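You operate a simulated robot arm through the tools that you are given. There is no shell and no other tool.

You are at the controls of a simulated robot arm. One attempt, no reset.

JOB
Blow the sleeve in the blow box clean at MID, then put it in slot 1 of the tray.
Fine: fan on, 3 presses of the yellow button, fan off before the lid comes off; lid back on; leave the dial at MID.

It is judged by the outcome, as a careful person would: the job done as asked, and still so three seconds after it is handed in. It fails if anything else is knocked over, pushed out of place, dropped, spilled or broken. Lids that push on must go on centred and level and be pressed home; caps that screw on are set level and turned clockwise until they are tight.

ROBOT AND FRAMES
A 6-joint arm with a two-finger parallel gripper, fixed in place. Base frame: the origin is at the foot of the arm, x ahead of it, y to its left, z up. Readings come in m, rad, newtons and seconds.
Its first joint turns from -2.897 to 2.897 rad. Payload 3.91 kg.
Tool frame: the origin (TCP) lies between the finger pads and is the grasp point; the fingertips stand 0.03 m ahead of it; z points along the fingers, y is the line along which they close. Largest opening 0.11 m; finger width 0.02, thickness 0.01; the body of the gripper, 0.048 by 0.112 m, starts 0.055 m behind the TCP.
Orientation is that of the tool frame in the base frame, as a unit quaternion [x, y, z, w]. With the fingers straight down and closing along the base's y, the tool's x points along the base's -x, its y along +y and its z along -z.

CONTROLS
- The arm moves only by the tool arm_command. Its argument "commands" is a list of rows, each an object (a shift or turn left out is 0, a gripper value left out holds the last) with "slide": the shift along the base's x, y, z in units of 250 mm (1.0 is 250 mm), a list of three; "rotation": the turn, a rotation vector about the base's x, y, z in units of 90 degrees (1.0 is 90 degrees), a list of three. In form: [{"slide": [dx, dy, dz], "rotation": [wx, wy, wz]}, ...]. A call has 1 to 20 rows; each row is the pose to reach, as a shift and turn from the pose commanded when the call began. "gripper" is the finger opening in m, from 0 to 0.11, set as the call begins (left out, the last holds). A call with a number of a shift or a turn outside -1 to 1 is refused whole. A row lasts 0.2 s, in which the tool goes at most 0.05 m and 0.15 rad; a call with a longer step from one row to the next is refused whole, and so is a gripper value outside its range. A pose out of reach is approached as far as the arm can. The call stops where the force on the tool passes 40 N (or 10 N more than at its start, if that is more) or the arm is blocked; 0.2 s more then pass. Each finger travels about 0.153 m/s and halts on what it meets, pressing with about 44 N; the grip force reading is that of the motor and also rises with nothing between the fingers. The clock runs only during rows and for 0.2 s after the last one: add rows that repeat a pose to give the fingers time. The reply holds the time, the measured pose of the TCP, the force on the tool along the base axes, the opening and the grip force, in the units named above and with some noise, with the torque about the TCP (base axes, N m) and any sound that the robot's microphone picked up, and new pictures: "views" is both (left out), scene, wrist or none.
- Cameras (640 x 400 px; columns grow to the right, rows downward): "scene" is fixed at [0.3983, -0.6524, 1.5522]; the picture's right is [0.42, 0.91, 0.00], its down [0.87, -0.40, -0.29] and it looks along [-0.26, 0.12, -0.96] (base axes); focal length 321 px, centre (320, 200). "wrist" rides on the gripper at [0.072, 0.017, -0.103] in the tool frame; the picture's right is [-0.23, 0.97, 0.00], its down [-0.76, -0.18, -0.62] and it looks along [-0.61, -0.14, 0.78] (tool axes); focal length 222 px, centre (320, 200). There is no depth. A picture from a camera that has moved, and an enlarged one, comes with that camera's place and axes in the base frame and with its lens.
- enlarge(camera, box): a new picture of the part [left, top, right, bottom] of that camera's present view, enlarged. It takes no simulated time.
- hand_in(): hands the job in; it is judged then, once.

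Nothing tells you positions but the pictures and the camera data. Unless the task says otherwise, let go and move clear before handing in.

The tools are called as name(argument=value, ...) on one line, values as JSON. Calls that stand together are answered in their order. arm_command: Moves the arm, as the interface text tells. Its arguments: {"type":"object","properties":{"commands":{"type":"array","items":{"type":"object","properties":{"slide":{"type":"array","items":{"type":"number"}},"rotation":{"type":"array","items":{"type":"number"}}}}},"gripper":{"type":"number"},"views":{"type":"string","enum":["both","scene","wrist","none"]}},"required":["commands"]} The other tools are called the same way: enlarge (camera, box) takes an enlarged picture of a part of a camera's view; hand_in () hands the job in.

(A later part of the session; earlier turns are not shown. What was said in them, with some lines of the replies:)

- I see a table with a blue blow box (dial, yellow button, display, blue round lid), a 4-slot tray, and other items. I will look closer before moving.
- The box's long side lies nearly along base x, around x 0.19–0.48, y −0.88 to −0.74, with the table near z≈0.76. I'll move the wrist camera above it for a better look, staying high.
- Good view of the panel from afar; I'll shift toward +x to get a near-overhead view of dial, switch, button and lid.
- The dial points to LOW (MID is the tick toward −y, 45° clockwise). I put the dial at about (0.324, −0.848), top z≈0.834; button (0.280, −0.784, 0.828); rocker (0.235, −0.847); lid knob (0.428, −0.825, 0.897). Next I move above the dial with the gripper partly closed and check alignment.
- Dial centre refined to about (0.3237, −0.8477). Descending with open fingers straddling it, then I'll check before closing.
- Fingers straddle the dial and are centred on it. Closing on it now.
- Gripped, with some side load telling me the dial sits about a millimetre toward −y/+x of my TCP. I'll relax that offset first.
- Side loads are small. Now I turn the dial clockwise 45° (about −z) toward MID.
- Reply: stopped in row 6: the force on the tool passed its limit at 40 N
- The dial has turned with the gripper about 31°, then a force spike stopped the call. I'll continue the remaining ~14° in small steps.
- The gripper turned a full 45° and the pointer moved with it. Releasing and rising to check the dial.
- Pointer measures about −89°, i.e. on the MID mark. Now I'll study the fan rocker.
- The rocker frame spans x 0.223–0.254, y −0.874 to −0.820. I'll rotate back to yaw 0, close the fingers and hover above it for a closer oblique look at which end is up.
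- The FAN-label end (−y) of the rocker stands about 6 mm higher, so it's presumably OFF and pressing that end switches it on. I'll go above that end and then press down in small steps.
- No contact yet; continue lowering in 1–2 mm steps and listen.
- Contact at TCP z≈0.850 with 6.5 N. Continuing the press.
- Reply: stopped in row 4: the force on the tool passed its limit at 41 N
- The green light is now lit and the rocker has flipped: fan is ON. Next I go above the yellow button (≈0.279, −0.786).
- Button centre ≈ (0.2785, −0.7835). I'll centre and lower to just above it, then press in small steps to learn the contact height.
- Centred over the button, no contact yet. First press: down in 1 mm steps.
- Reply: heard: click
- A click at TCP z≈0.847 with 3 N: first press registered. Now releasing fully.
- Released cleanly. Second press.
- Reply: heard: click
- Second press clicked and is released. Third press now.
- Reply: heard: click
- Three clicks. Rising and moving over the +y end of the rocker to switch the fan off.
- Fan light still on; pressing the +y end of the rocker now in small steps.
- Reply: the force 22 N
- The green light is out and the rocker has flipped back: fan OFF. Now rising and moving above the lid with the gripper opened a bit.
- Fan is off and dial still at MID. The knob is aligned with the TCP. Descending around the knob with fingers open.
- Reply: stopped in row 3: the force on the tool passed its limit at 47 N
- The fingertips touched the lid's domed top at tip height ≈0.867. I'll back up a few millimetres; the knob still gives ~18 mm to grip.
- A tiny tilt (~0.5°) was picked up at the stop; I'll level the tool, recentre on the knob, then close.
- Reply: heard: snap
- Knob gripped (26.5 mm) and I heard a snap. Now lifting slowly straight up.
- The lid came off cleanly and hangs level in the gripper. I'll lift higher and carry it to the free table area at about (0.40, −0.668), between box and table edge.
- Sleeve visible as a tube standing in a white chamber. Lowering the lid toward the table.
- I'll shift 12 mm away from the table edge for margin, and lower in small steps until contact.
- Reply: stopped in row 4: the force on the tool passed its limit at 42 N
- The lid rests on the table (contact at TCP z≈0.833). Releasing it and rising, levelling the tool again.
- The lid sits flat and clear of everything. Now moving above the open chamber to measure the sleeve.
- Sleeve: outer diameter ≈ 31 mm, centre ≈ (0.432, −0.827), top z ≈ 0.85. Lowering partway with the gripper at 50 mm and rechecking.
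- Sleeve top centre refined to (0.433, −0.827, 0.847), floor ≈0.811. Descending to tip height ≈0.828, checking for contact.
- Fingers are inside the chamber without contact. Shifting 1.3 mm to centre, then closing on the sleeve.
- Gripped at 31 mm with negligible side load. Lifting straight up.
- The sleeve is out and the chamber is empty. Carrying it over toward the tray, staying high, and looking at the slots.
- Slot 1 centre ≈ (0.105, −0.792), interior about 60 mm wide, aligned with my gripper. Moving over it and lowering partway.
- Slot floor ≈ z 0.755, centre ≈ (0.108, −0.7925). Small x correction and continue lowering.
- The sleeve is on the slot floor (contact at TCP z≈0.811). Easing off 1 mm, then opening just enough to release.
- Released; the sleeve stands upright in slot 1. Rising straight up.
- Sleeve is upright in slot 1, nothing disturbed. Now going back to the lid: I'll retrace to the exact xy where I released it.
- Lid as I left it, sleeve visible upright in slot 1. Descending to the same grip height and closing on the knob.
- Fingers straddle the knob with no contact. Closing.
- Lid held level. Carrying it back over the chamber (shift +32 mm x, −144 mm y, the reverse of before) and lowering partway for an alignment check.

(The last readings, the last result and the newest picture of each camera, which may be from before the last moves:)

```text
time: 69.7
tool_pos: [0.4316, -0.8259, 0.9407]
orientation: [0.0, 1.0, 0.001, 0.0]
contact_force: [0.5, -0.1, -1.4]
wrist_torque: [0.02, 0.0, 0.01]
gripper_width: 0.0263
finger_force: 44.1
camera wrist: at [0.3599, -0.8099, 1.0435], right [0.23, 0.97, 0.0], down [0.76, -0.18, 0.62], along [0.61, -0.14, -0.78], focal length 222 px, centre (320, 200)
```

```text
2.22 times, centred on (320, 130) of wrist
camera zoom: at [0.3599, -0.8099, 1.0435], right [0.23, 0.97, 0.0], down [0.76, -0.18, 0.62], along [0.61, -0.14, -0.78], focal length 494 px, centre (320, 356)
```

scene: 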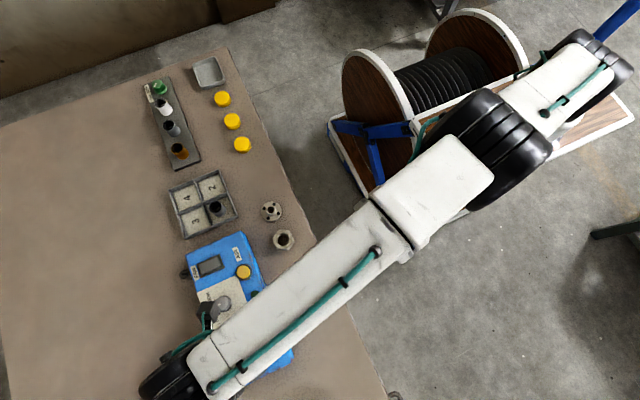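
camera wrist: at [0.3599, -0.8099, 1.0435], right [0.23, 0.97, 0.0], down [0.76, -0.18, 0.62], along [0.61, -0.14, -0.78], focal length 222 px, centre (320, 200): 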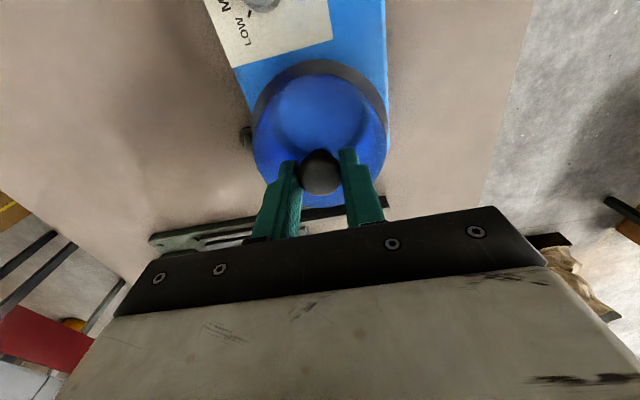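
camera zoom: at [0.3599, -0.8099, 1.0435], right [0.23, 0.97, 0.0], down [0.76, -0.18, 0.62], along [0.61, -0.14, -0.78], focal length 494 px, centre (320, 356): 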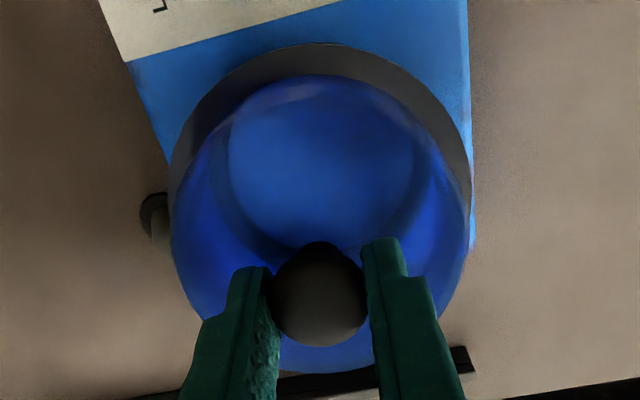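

The chamber ring shows concentric through the lid. Lowering gently in small steps to the seat.

arm_command(commands=[{"slide": [0, 0, -0.04]}, {"slide": [0, 0, -0.08]}, {"slide": [0, 0, -0.11]}, {"slide": [0, 0, -0.12]}, {"slide": [0, 0, -0.13]}, {"slide": [0, 0, -0.14]}], views="wrist")

enlarge(camera="wrist", box=[220, 40, 420, 220])

```text
time: 71.1
tool_pos: [0.4314, -0.8265, 0.9049]
orientation: [0.0, 1.0, 0.001, 0.0]
contact_force: [-0.5, 0.9, -1.0]
wrist_torque: [0.03, -0.02, -0.02]
gripper_width: 0.0266
finger_force: 43.9
camera wrist: at [0.3601, -0.8107, 1.0082], right [0.23, 0.97, 0.0], down [0.76, -0.18, 0.62], along [0.61, -0.14, -0.78], focal length 222 px, centre (320, 200)
```

wrist: 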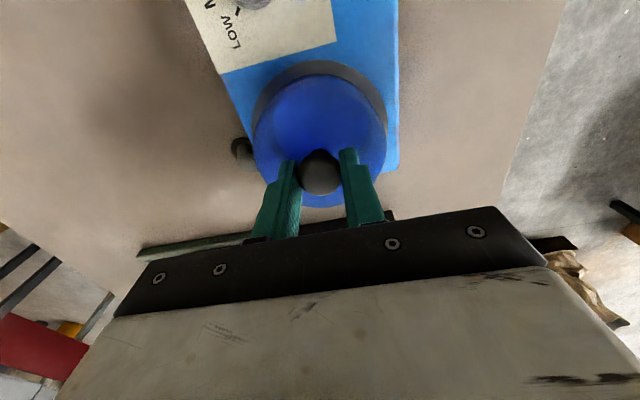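

```text
2.22 times, centred on (320, 130) of wrist
camera zoom: at [0.3601, -0.8107, 1.0082], right [0.23, 0.97, 0.0], down [0.76, -0.18, 0.62], along [0.61, -0.14, -0.78], focal length 494 px, centre (320, 356)
```

zoom: 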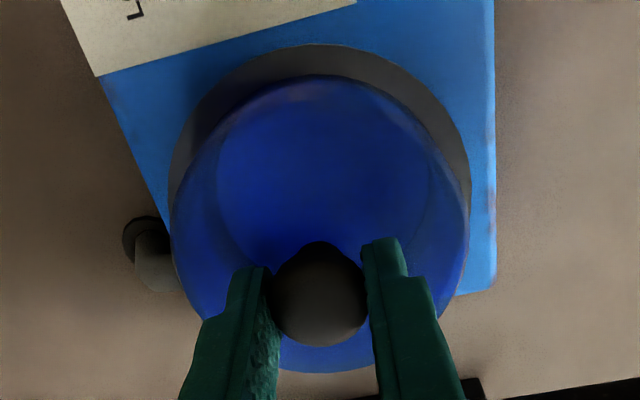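

arm_command(commands=[{"slide": [0, 0, -0.004]}, {"slide": [0, 0, -0.008]}, {"slide": [0, 0, -0.012]}, {"slide": [0, 0, -0.016]}], views="none")

```text
time: 72.1
tool_pos: [0.4307, -0.8264, 0.9027]
orientation: [0.001, 1.0, 0.0, 0.0]
contact_force: [1.6, -3.1, 12.4]
wrist_torque: [0.28, 0.32, 0.04]
gripper_width: 0.0265
finger_force: 43.7
```

Contact with 12 N at TCP z≈0.903. Pressing on gradually.

arm_command(commands=[{"slide": [0, 0, -0.003]}, {"slide": [0, 0, -0.006]}, {"slide": [0, 0, -0.009]}, {"slide": [0, 0, -0.012]}], views="wrist")

enlarge(camera="wrist", box=[220, 40, 420, 220])

```text
time: 73.1
tool_pos: [0.4312, -0.8271, 0.9027]
orientation: [0.0, 1.0, -0.002, 0.001]
contact_force: [1.4, -0.7, 6.2]
wrist_torque: [0.21, 0.1, 0.0]
gripper_width: 0.0266
finger_force: 43.6
stopped in row 4: the force on the tool passed its limit at 41 N (the readings are from after the stop); the commanded pose is now the measured one
camera wrist: at [0.3597, -0.8109, 1.0054], right [0.23, 0.97, -0.01], down [0.76, -0.17, 0.62], along [0.61, -0.15, -0.78], focal length 222 px, centre (320, 200)
```

wrist: 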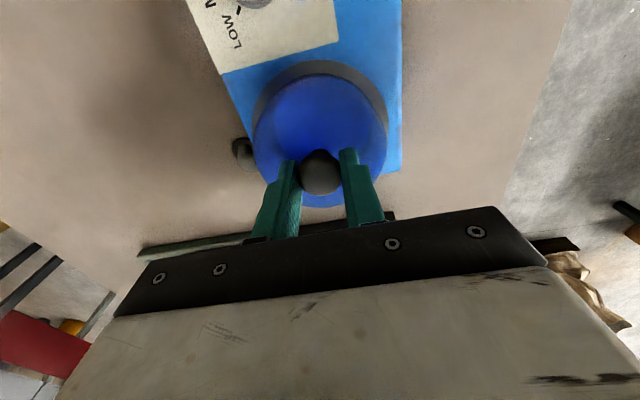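

```text
2.22 times, centred on (320, 130) of wrist
camera zoom: at [0.3597, -0.8109, 1.0054], right [0.23, 0.97, -0.01], down [0.76, -0.17, 0.62], along [0.61, -0.15, -0.78], focal length 494 px, centre (320, 356)
```

zoom: 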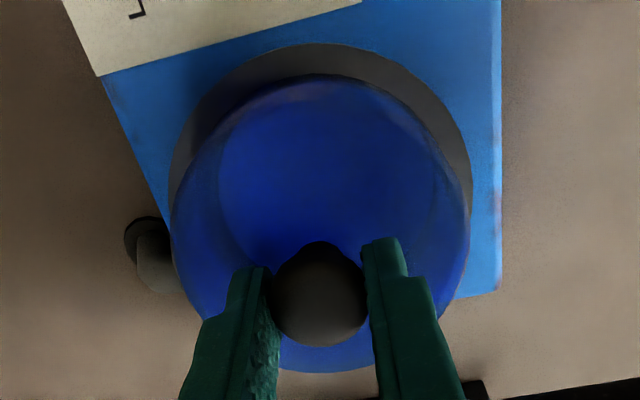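

Reached 41 N without any further sinking and no snap heard. I'll let go, rise, and inspect how the lid sits compared with the original view.

arm_command(commands=[{"slide": [0, 0, 0]}, {"slide": [0, 0, 0]}, {"slide": [0, 0, 0]}, {"slide": [0, 0, 0.08]}, {"slide": [0, 0, 0.2], "rotation": [0.002, 0.0, 0]}, {"slide": [0, 0, 0.31], "rotation": [0.002, 0.0, 0]}, {"slide": [0, 0, 0.31], "rotation": [0.002, 0.0, 0]}], gripper=0.06)

enlarge(camera="wrist", box=[240, 60, 400, 190])

```text
time: 74.7
tool_pos: [0.4294, -0.8279, 0.9796]
orientation: [-0.001, 1.0, -0.001, 0.001]
contact_force: [-0.9, -0.1, 0.3]
wrist_torque: [0.01, 0.0, 0.01]
gripper_width: 0.0598
finger_force: 0.1
heard: snap
camera wrist: at [0.3585, -0.811, 1.0829], right [0.23, 0.97, 0.0], down [0.76, -0.18, 0.62], along [0.61, -0.14, -0.78], focal length 222 px, centre (320, 200)
```

scene: 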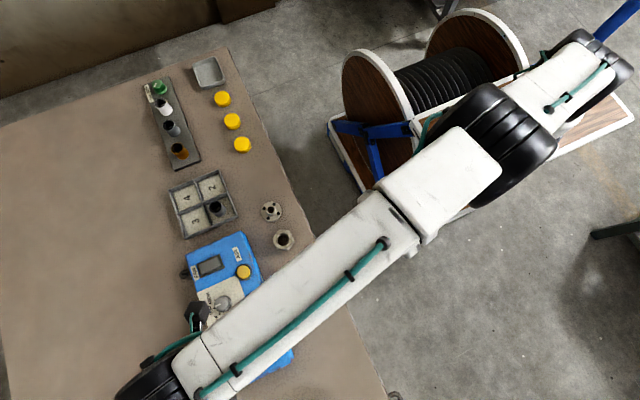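
wrist: 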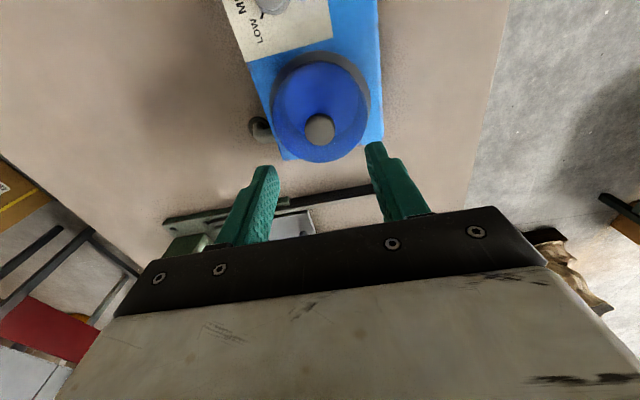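

```text
3.08 times, centred on (320, 125) of wrist
camera zoom: at [0.3585, -0.811, 1.0829], right [0.23, 0.97, 0.0], down [0.76, -0.18, 0.62], along [0.61, -0.14, -0.78], focal length 684 px, centre (320, 431)
```

zoom: 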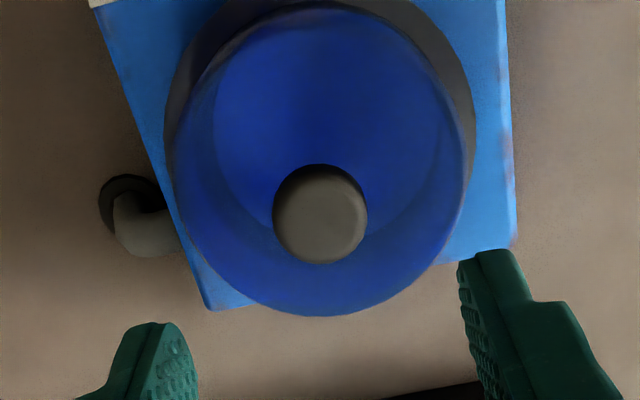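

A snap sounded as I let go, suggesting the lid latched. I'll zoom in to check centring and height.

enlarge(camera="wrist", box=[260, 40, 390, 170])

arm_command(commands=[{"slide": [-0.12, 0.1, 0.06]}, {"slide": [-0.28, 0.2, 0.12]}, {"slide": [-0.44, 0.3, 0.12]}, {"slide": [-0.6, 0.4, 0.12]}, {"slide": [-0.6, 0.4, 0.12]}])

enlarge(camera="scene", box=[200, 290, 310, 400])

enlarge(camera="wrist", box=[200, 100, 320, 240])

```text
3.08 times, centred on (325, 105) of wrist
camera zoom: at [0.3585, -0.811, 1.0829], right [0.23, 0.97, 0.0], down [0.76, -0.18, 0.62], along [0.61, -0.14, -0.78], focal length 684 px, centre (305, 492)
```

zoom: 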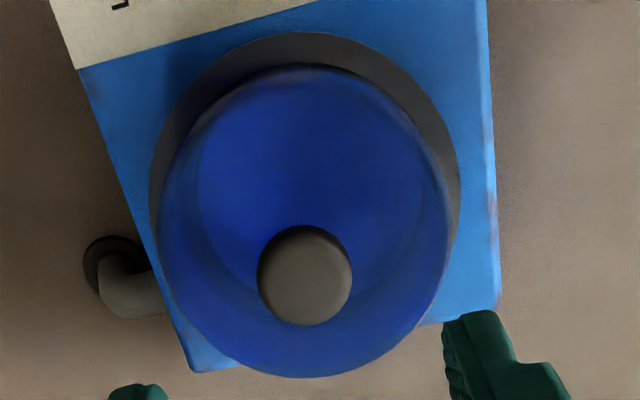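

```text
time: 75.9
tool_pos: [0.281, -0.7257, 1.0083]
orientation: [-0.001, 1.0, -0.001, 0.0]
contact_force: [0.0, 0.2, -0.2]
wrist_torque: [0.03, 0.0, 0.0]
gripper_width: 0.0602
finger_force: 0.1
camera wrist: at [0.2094, -0.7104, 1.1109], right [0.23, 0.97, 0.0], down [0.76, -0.18, 0.62], along [0.61, -0.14, -0.78], focal length 222 px, centre (320, 200)
```

scene: 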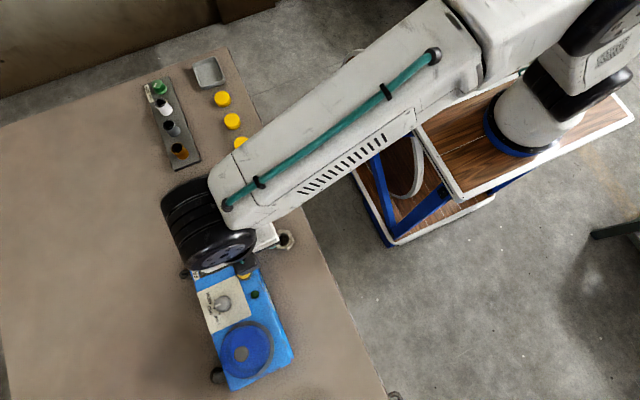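
wrist: 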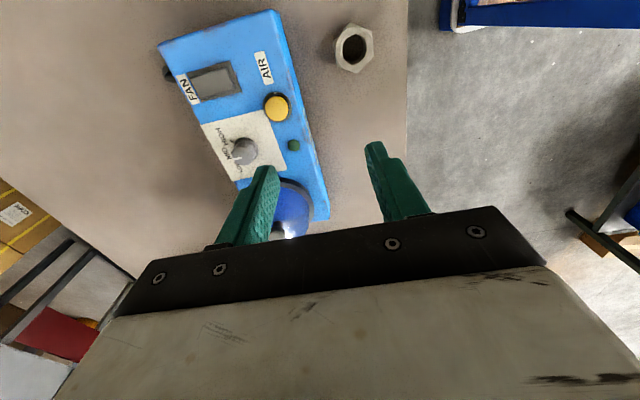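

```text
3.64 times, centred on (255, 345) of scene
camera zoom: at [0.3983, -0.6524, 1.5522], right [0.42, 0.91, 0.0], down [0.87, -0.4, -0.29], along [-0.26, 0.12, -0.96], focal length 1169 px, centre (556, -327)
```

zoom: 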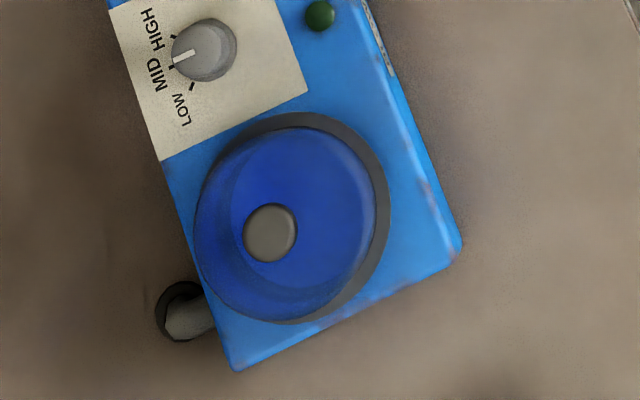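

```text
2.86 times, centred on (260, 170) of wrist
camera zoom: at [0.2094, -0.7104, 1.1109], right [0.23, 0.97, 0.0], down [0.76, -0.18, 0.62], along [0.61, -0.14, -0.78], focal length 635 px, centre (491, 286)
```

zoom: 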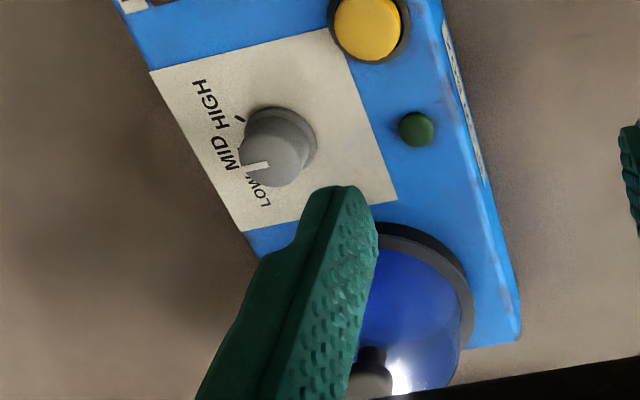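

The scene view suggests the lid may sit about 2 mm off its original spot. I'll return to the same camera pose as the early picture to compare precisely.

arm_command(commands=[{"slide": [0.002, -0.14, 0.016]}, {"slide": [0.003, -0.28, 0.016]}, {"slide": [0.003, -0.28, 0.016]}], gripper=0.11, views="wrist")

enlarge(camera="wrist", box=[270, 140, 380, 240])

enlarge(camera="wrist", box=[200, 0, 440, 240])

```text
time: 76.7
tool_pos: [0.2804, -0.7958, 1.0129]
orientation: [0.0, 1.0, -0.001, 0.001]
contact_force: [-0.8, -0.3, -0.1]
wrist_torque: [-0.02, 0.01, -0.01]
gripper_width: 0.1099
finger_force: 0.0
camera wrist: at [0.2084, -0.7795, 1.1156], right [0.23, 0.97, 0.0], down [0.76, -0.18, 0.62], along [0.61, -0.14, -0.78], focal length 222 px, centre (320, 200)
```

wrist: 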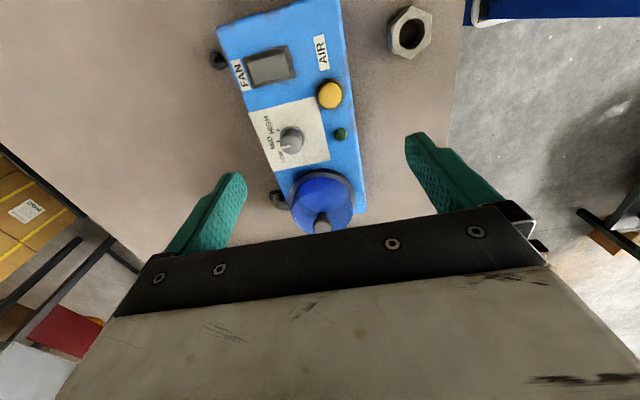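

```text
4.00 times, centred on (325, 190) of wrist
camera zoom: at [0.2084, -0.7795, 1.1156], right [0.23, 0.97, 0.0], down [0.76, -0.18, 0.62], along [0.61, -0.14, -0.78], focal length 888 px, centre (300, 240)
```

zoom: 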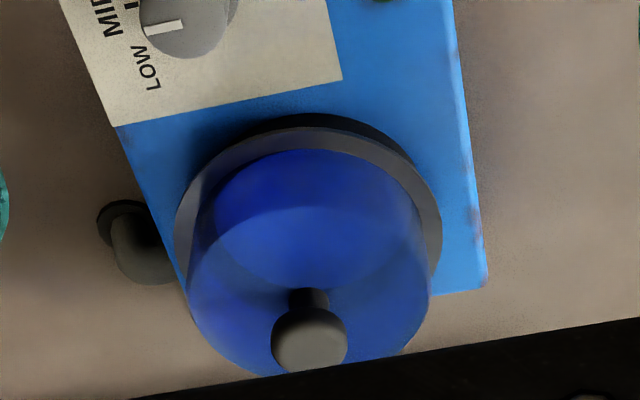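

```text
1.67 times, centred on (320, 120) of wrist
camera zoom: at [0.2084, -0.7795, 1.1156], right [0.23, 0.97, 0.0], down [0.76, -0.18, 0.62], along [0.61, -0.14, -0.78], focal length 370 px, centre (320, 333)
```

zoom: 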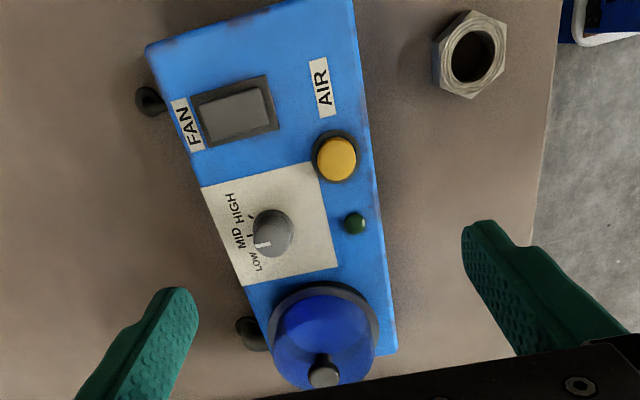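

Compared against the box edges, the lid is level and at the same height as originally, but ~2.3 mm off toward −y. I'll re-grip it, re-centre it and press again. First back above the knob.

arm_command(commands=[{"slide": [0.15, -0.03, -0.03]}, {"slide": [0.3, -0.06, -0.06]}, {"slide": [0.45, -0.09, -0.1]}, {"slide": [0.597, -0.12, -0.136]}, {"slide": [0.597, -0.12, -0.26]}, {"slide": [0.597, -0.12, -0.36]}, {"slide": [0.597, -0.12, -0.36]}], gripper=0.06, views="wrist")

enlarge(camera="wrist", box=[220, 40, 420, 220])

```text
time: 78.3
tool_pos: [0.4331, -0.8282, 0.9231]
orientation: [0.0, 1.0, -0.001, 0.001]
contact_force: [-0.5, 0.3, -0.1]
wrist_torque: [0.0, 0.03, 0.03]
gripper_width: 0.06
finger_force: 0.0
camera wrist: at [0.3606, -0.8115, 1.0255], right [0.23, 0.97, 0.0], down [0.76, -0.18, 0.62], along [0.61, -0.14, -0.78], focal length 222 px, centre (320, 200)
```

wrist: 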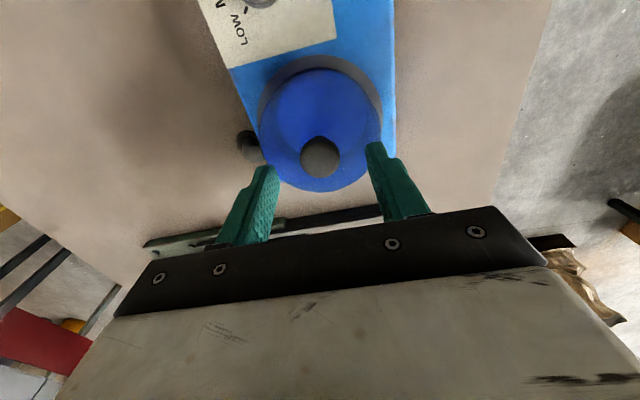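

```text
2.22 times, centred on (320, 130) of wrist
camera zoom: at [0.3606, -0.8115, 1.0255], right [0.23, 0.97, 0.0], down [0.76, -0.18, 0.62], along [0.61, -0.14, -0.78], focal length 494 px, centre (320, 356)
```

zoom: 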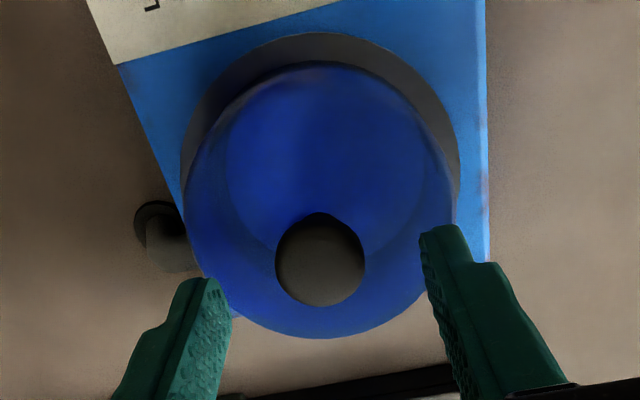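

Knob is centred between the fingers. Lowering to grip height and closing.

arm_command(commands=[{"slide": [-0.004, 0, -0.04]}, {"slide": [-0.004, 0, -0.07]}, {"slide": [-0.004, 0, -0.083]}, {"slide": [-0.004, 0, -0.083]}], views="none")

arm_command(commands=[{"slide": [0, 0, 0]}, {"slide": [0, 0, 0]}, {"slide": [0, 0, 0]}, {"slide": [0, 0, 0]}], gripper=0.015, views="wrist")

enlarge(camera="wrist", box=[220, 40, 420, 220])

```text
time: 79.3
tool_pos: [0.4311, -0.827, 0.9018]
orientation: [0.0, 1.0, -0.001, 0.001]
contact_force: [0.1, -0.2, -0.2]
wrist_torque: [0.0, 0.0, 0.01]
gripper_width: 0.0599
finger_force: 0.1
```

```text
time: 80.3
tool_pos: [0.4305, -0.8265, 0.9033]
orientation: [0.0, 1.0, 0.001, 0.001]
contact_force: [-0.7, -0.4, -0.4]
wrist_torque: [0.03, -0.02, 0.0]
gripper_width: 0.0266
finger_force: 44.2
heard: snap
camera wrist: at [0.359, -0.8108, 1.0054], right [0.23, 0.97, 0.0], down [0.76, -0.18, 0.62], along [0.61, -0.14, -0.78], focal length 222 px, centre (320, 200)
```

wrist: 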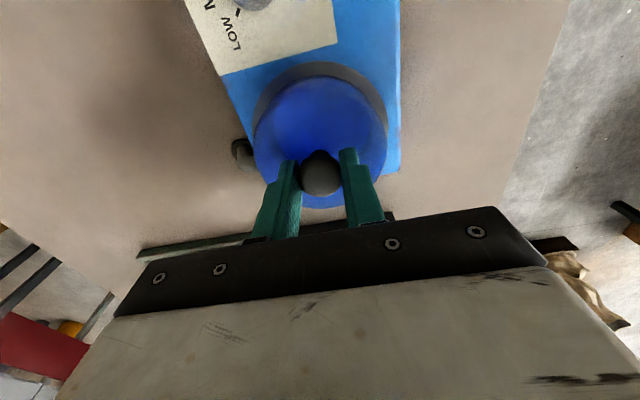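

```text
2.22 times, centred on (320, 130) of wrist
camera zoom: at [0.359, -0.8108, 1.0054], right [0.23, 0.97, 0.0], down [0.76, -0.18, 0.62], along [0.61, -0.14, -0.78], focal length 494 px, centre (320, 356)
```

zoom: 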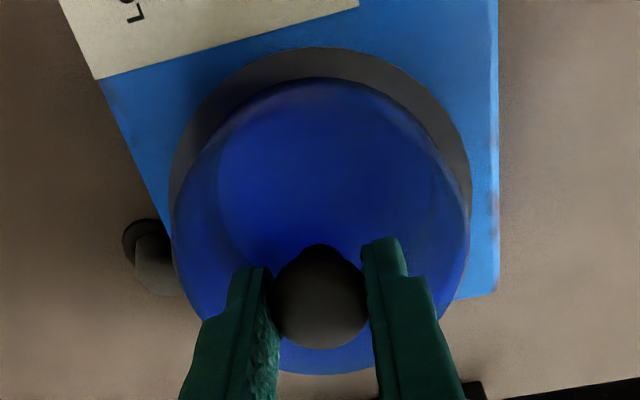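

The "snap" on gripping confirms it had latched. Now a small lift, +1.8 mm shift in y to centre it, and lower back to the seat.

arm_command(commands=[{"slide": [0, 0, 0.008]}, {"slide": [0, 0, 0.016]}, {"slide": [0, 0.0072, 0.016]}, {"slide": [0, 0.0072, 0.016]}, {"slide": [0, 0.0072, 0.008]}, {"slide": [0, 0.0072, 0.002]}, {"slide": [0, 0.0072, 0.0]}], views="wrist")

enlarge(camera="wrist", box=[220, 40, 420, 220])

```text
time: 81.9
tool_pos: [0.4296, -0.8249, 0.9031]
orientation: [0.0, 1.0, 0.0, 0.001]
contact_force: [-0.4, 0.1, -2.3]
wrist_torque: [0.0, -0.01, -0.03]
gripper_width: 0.0261
finger_force: 43.8
camera wrist: at [0.3585, -0.8094, 1.0055], right [0.23, 0.97, 0.0], down [0.76, -0.18, 0.62], along [0.61, -0.14, -0.78], focal length 222 px, centre (320, 200)
```

wrist: 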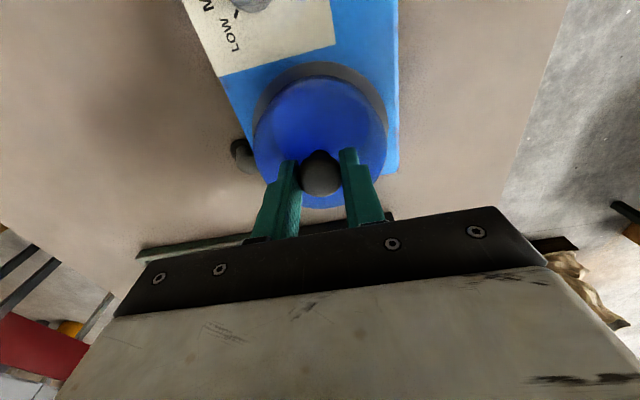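

```text
2.22 times, centred on (320, 130) of wrist
camera zoom: at [0.3585, -0.8094, 1.0055], right [0.23, 0.97, 0.0], down [0.76, -0.18, 0.62], along [0.61, -0.14, -0.78], focal length 494 px, centre (320, 356)
```

zoom: 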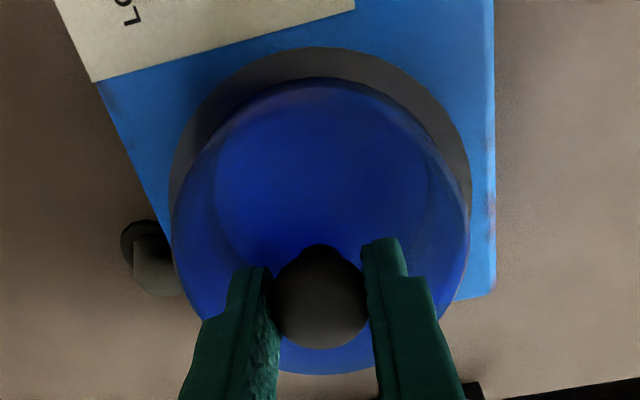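

Box features now line up with the original grip view to within half a millimetre. Pressing home (below the 40 N stop).

arm_command(commands=[{"slide": [0, 0, -0.003]}, {"slide": [0, 0, -0.006]}, {"slide": [0, 0, -0.009]}, {"slide": [0, 0, -0.011]}, {"slide": [0, 0, -0.011]}], views="none")

```text
time: 83.1
tool_pos: [0.4303, -0.8254, 0.9025]
orientation: [0.001, 1.0, -0.002, 0.001]
contact_force: [-1.0, -6.3, 20.6]
wrist_torque: [-0.06, 0.21, 0.04]
gripper_width: 0.0264
finger_force: 44.1
```

arm_command(commands=[{"slide": [0, 0, -0.002]}, {"slide": [0, 0, -0.004]}, {"slide": [0, 0, -0.004]}, {"slide": [0, 0, -0.004]}], views="none")

```text
time: 84.1
tool_pos: [0.4302, -0.8255, 0.9029]
orientation: [0.0, 1.0, -0.003, 0.001]
contact_force: [0.6, -14.4, 37.0]
wrist_torque: [-0.22, -0.05, 0.03]
gripper_width: 0.0266
finger_force: 44.1
```

Firmly seated at 37 N with no sinking. Easing the load off before letting go.

arm_command(commands=[{"slide": [0, 0, 0.006]}, {"slide": [0, 0, 0.012]}, {"slide": [0, 0, 0.012]}, {"slide": [0, 0, 0.012]}], views="none")

```text
time: 85.1
tool_pos: [0.4305, -0.8242, 0.902]
orientation: [0.0, 1.0, 0.001, 0.001]
contact_force: [-0.1, -9.9, 21.7]
wrist_torque: [-0.16, -0.11, 0.01]
gripper_width: 0.0264
finger_force: 43.4
```

arm_command(commands=[{"slide": [0, 0, 0.004]}, {"slide": [0, 0, 0.006]}, {"slide": [0, 0, 0.006]}], views="none")

```text
time: 85.9
tool_pos: [0.4315, -0.8233, 0.9023]
orientation: [-0.001, 1.0, 0.001, 0.0]
contact_force: [-2.4, 1.6, 5.4]
wrist_torque: [0.14, -0.16, 0.07]
gripper_width: 0.0265
finger_force: 44.0
```

Residual load is small (5 N down). Releasing and rising.

arm_command(commands=[{"slide": [0, 0, 0]}, {"slide": [0, 0, 0]}, {"slide": [0, 0, 0]}, {"slide": [0, 0, 0]}], gripper=0.06, views="none")

arm_command(commands=[{"slide": [0, 0, 0.08]}, {"slide": [0, 0, 0.2]}, {"slide": [0, 0, 0.31]}, {"slide": [-0.19, 0.04, 0.37]}, {"slide": [-0.38, 0.08, 0.42]}, {"slide": [-0.6, 0.12, 0.44]}, {"slide": [-0.6, 0.12, 0.44]}])

enlarge(camera="wrist", box=[270, 140, 380, 240])

enlarge(camera="scene", box=[200, 290, 310, 400])

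```text
time: 86.9
tool_pos: [0.43, -0.8249, 0.9035]
orientation: [0.0, 1.0, -0.001, 0.001]
contact_force: [-0.4, 0.1, -1.0]
wrist_torque: [0.01, 0.01, 0.0]
gripper_width: 0.0601
finger_force: 0.0
heard: snap
```

```text
refused: row 4 steps farther than a row can; nothing moved
```

```text
4.00 times, centred on (325, 190) of wrist
camera zoom: at [0.3588, -0.8092, 1.0062], right [0.23, 0.97, 0.0], down [0.76, -0.18, 0.62], along [0.61, -0.14, -0.78], focal length 888 px, centre (300, 240)
```

zoom: 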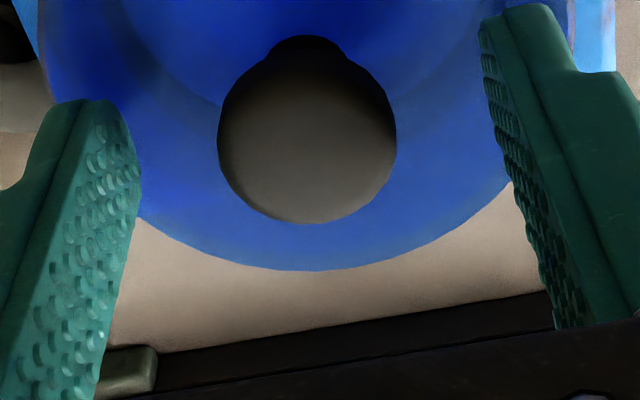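

```text
3.64 times, centred on (255, 345) of scene
camera zoom: at [0.3983, -0.6524, 1.5522], right [0.42, 0.91, 0.0], down [0.87, -0.4, -0.29], along [-0.26, 0.12, -0.96], focal length 1169 px, centre (556, -327)
```

zoom: 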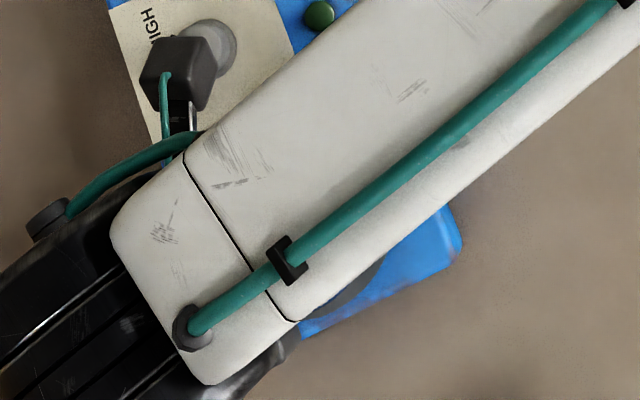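

Snap heard on release: latched. The move-away was refused for step length only; repeating with shorter steps.

arm_command(commands=[{"slide": [0, 0, 0.08]}, {"slide": [0, 0, 0.2]}, {"slide": [0, 0, 0.31]}, {"slide": [-0.16, 0.03, 0.35]}, {"slide": [-0.32, 0.06, 0.39]}, {"slide": [-0.48, 0.09, 0.43]}, {"slide": [-0.596, 0.118, 0.44]}, {"slide": [-0.596, 0.118, 0.44]}])

enlarge(camera="wrist", box=[270, 140, 380, 240])

enlarge(camera="scene", box=[200, 290, 310, 400])

```text
time: 88.7
tool_pos: [0.2793, -0.7972, 1.0135]
orientation: [0.0, 1.0, -0.002, 0.001]
contact_force: [0.3, 0.2, 0.5]
wrist_torque: [0.01, 0.03, 0.0]
gripper_width: 0.06
finger_force: 0.1
camera wrist: at [0.2088, -0.7795, 1.1168], right [0.23, 0.97, 0.0], down [0.76, -0.18, 0.62], along [0.61, -0.14, -0.78], focal length 222 px, centre (320, 200)
```

scene: 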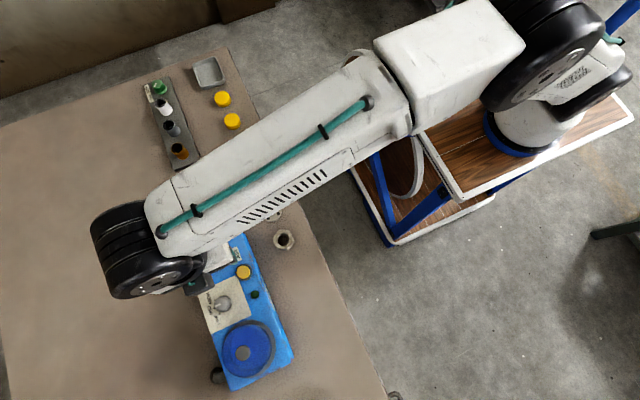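
wrist: 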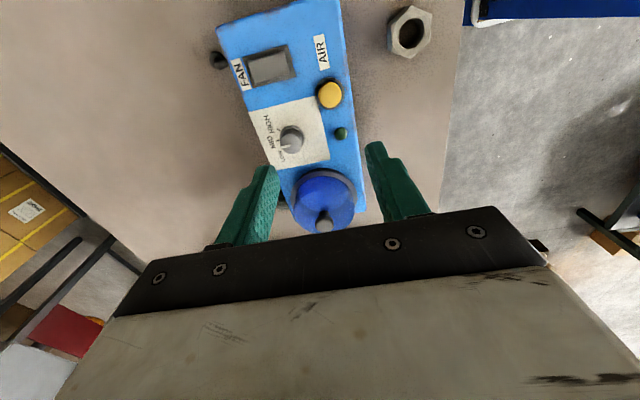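

```text
4.00 times, centred on (325, 190) of wrist
camera zoom: at [0.2088, -0.7795, 1.1168], right [0.23, 0.97, 0.0], down [0.76, -0.18, 0.62], along [0.61, -0.14, -0.78], focal length 888 px, centre (300, 240)
```

zoom: 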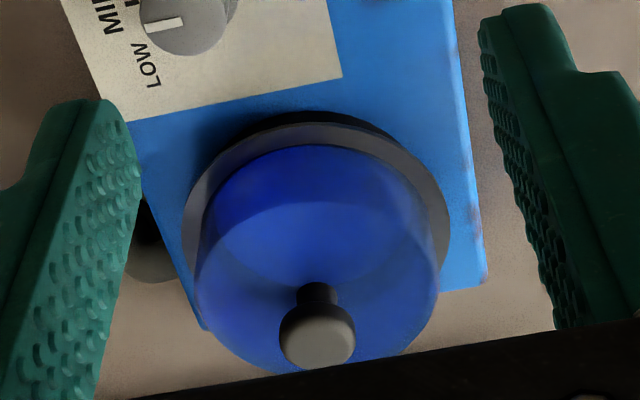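

```text
3.64 times, centred on (255, 345) of scene
camera zoom: at [0.3983, -0.6524, 1.5522], right [0.42, 0.91, 0.0], down [0.87, -0.4, -0.29], along [-0.26, 0.12, -0.96], focal length 1169 px, centre (556, -327)
```

zoom: 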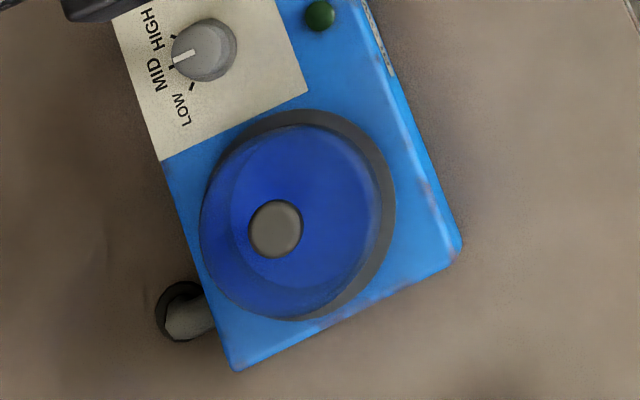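

The lid now sits centred (within ~1 mm of its original place), level and latched. Moving the arm clear for a final check of everything.

arm_command(commands=[{"slide": [-0.06, 0.18, 0.06]}, {"slide": [-0.14, 0.36, 0.12]}, {"slide": [-0.22, 0.53, 0.18]}, {"slide": [-0.32, 0.7, 0.22]}, {"slide": [-0.42, 0.86, 0.26]}, {"slide": [-0.5, 1.0, 0.3]}, {"slide": [-0.5, 1.0, 0.3]}])

enlarge(camera="scene", box=[180, 230, 280, 330])

enlarge(camera="scene", box=[130, 50, 310, 260])

enlarge(camera="scene", box=[160, 220, 320, 400])

enlarge(camera="scene", box=[200, 285, 240, 325])

```text
refused: row 2 steps farther than a row can; nothing moved
```

```text
4.00 times, centred on (230, 280) of scene
camera zoom: at [0.3983, -0.6524, 1.5522], right [0.42, 0.91, 0.0], down [0.87, -0.4, -0.29], along [-0.26, 0.12, -0.96], focal length 1285 px, centre (680, -120)
```

zoom: 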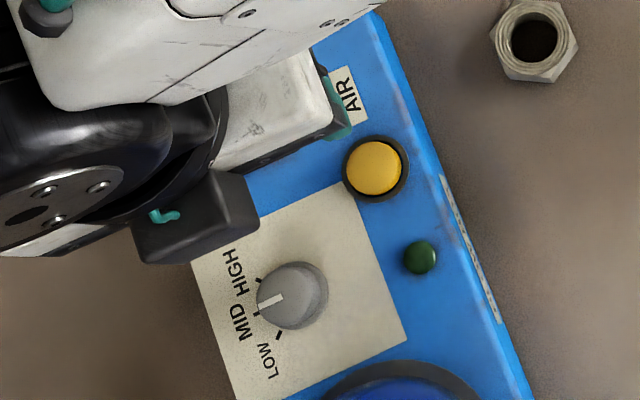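

```text
1.90 times, centred on (220, 155) of scene
camera zoom: at [0.3983, -0.6524, 1.5522], right [0.42, 0.91, 0.0], down [0.87, -0.4, -0.29], along [-0.26, 0.12, -0.96], focal length 612 px, centre (510, 286)
```

zoom: 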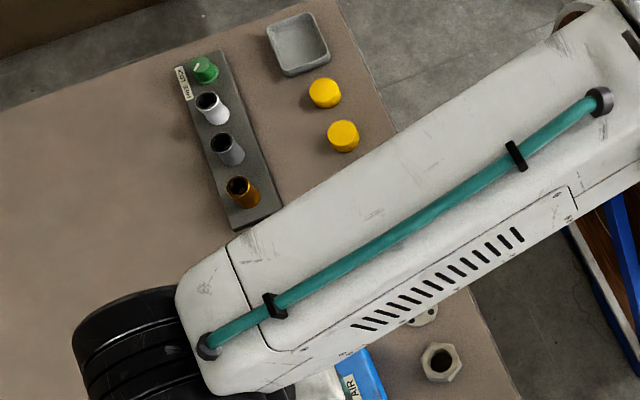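

```text
2.22 times, centred on (240, 310) of scene
camera zoom: at [0.3983, -0.6524, 1.5522], right [0.42, 0.91, 0.0], down [0.87, -0.4, -0.29], along [-0.26, 0.12, -0.96], focal length 714 px, centre (498, -44)
```

zoom: 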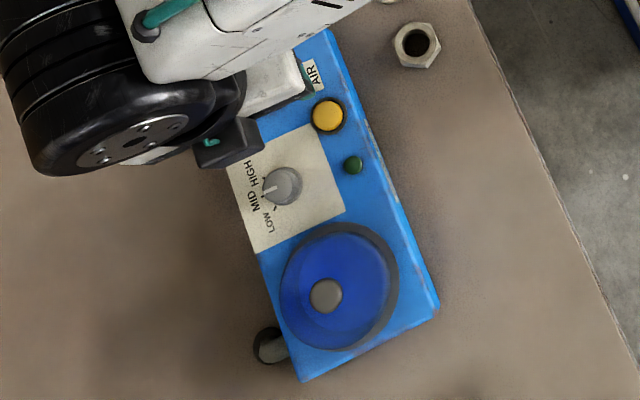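

```text
10.00 times, centred on (220, 305) of scene
camera zoom: at [0.3983, -0.6524, 1.5522], right [0.42, 0.91, 0.0], down [0.87, -0.4, -0.29], along [-0.26, 0.12, -0.96], focal length 3214 px, centre (1320, -850)
```

zoom: 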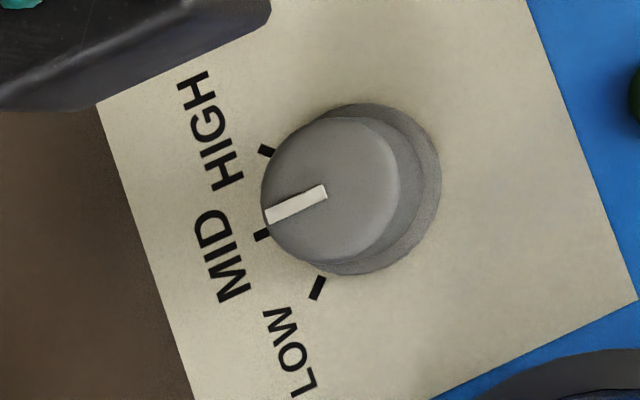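

Dial is on MID, light off, lid seated. Moving clear with shorter steps.

arm_command(commands=[{"slide": [-0.06, 0.15, 0.06]}, {"slide": [-0.12, 0.3, 0.12]}, {"slide": [-0.18, 0.45, 0.16]}, {"slide": [-0.26, 0.6, 0.2]}, {"slide": [-0.34, 0.75, 0.24]}, {"slide": [-0.42, 0.9, 0.28]}, {"slide": [-0.5, 1.0, 0.3]}, {"slide": [-0.5, 1.0, 0.3]}])

enlarge(camera="scene", box=[130, 50, 310, 260])

enlarge(camera="scene", box=[160, 220, 320, 400])

```text
time: 90.5
tool_pos: [0.1579, -0.545, 1.0886]
orientation: [0.0, 1.0, -0.001, 0.002]
contact_force: [-0.8, -0.3, 0.1]
wrist_torque: [0.01, -0.02, 0.02]
gripper_width: 0.0599
finger_force: 0.0
camera wrist: at [0.0851, -0.5296, 1.1907], right [0.23, 0.97, 0.0], down [0.76, -0.18, 0.62], along [0.61, -0.14, -0.78], focal length 222 px, centre (320, 200)
```

scene: 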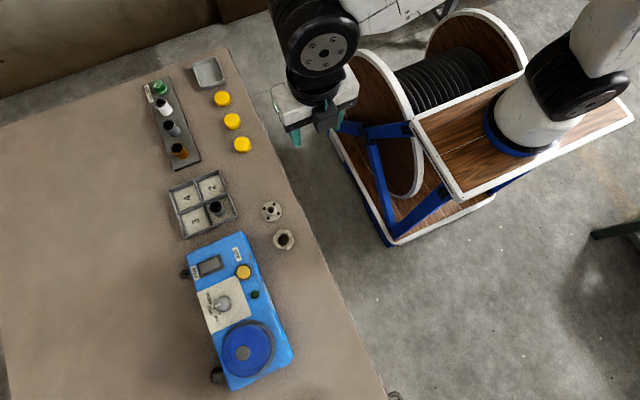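
wrist: 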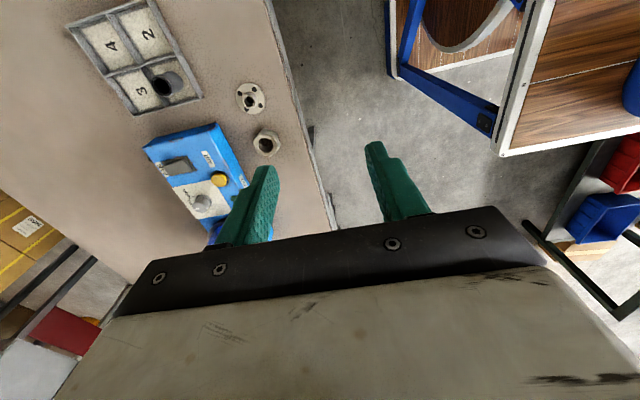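

```text
1.90 times, centred on (220, 155) of scene
camera zoom: at [0.3983, -0.6524, 1.5522], right [0.42, 0.91, 0.0], down [0.87, -0.4, -0.29], along [-0.26, 0.12, -0.96], focal length 612 px, centre (510, 286)
```

zoom: 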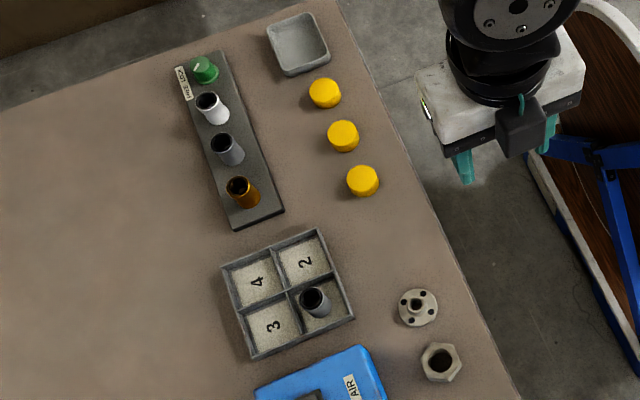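

```text
2.22 times, centred on (240, 310) of scene
camera zoom: at [0.3983, -0.6524, 1.5522], right [0.42, 0.91, 0.0], down [0.87, -0.4, -0.29], along [-0.26, 0.12, -0.96], focal length 714 px, centre (498, -44)
```

zoom: 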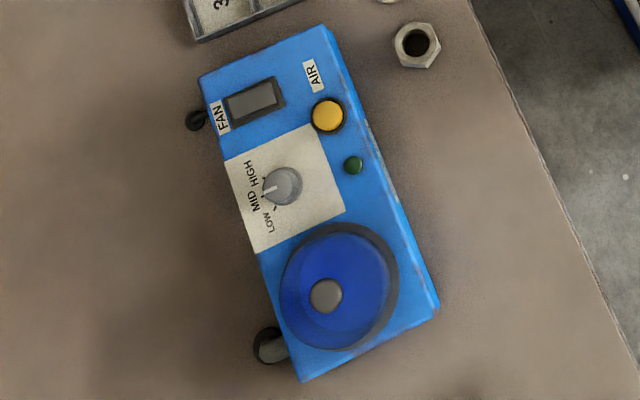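

The sleeve stands in slot 1. The fan is off, the dial is at MID, and the lid is back on, centred and latched. Nothing else has moved and the arm is clear, so I'm handing in.

hand_in()

```text
The job is handed in.
```

The job is done and handed in: the sleeve was blown three times at MID and now stands upright in slot 1 of the tray. I couldn't check the sleeve's cleanliness directly from the camera views.

- **Blowing:** I turned the dial from LOW to MID and switched the fan on (green light lit). I pressed the yellow button three times, with one click heard each time. The fan was off (light out) before I touched the lid.
- **Lid:** It first went back about 2 mm off centre, so I took hold of it again, re-centred it and pressed it to about 37 N. It snapped when I let go and sits within about 1 mm of where it started.
- **At hand-in:** The dial was at MID and the fan off. The box, tray and other parts looked unmoved in the scene camera, and the arm was clear.
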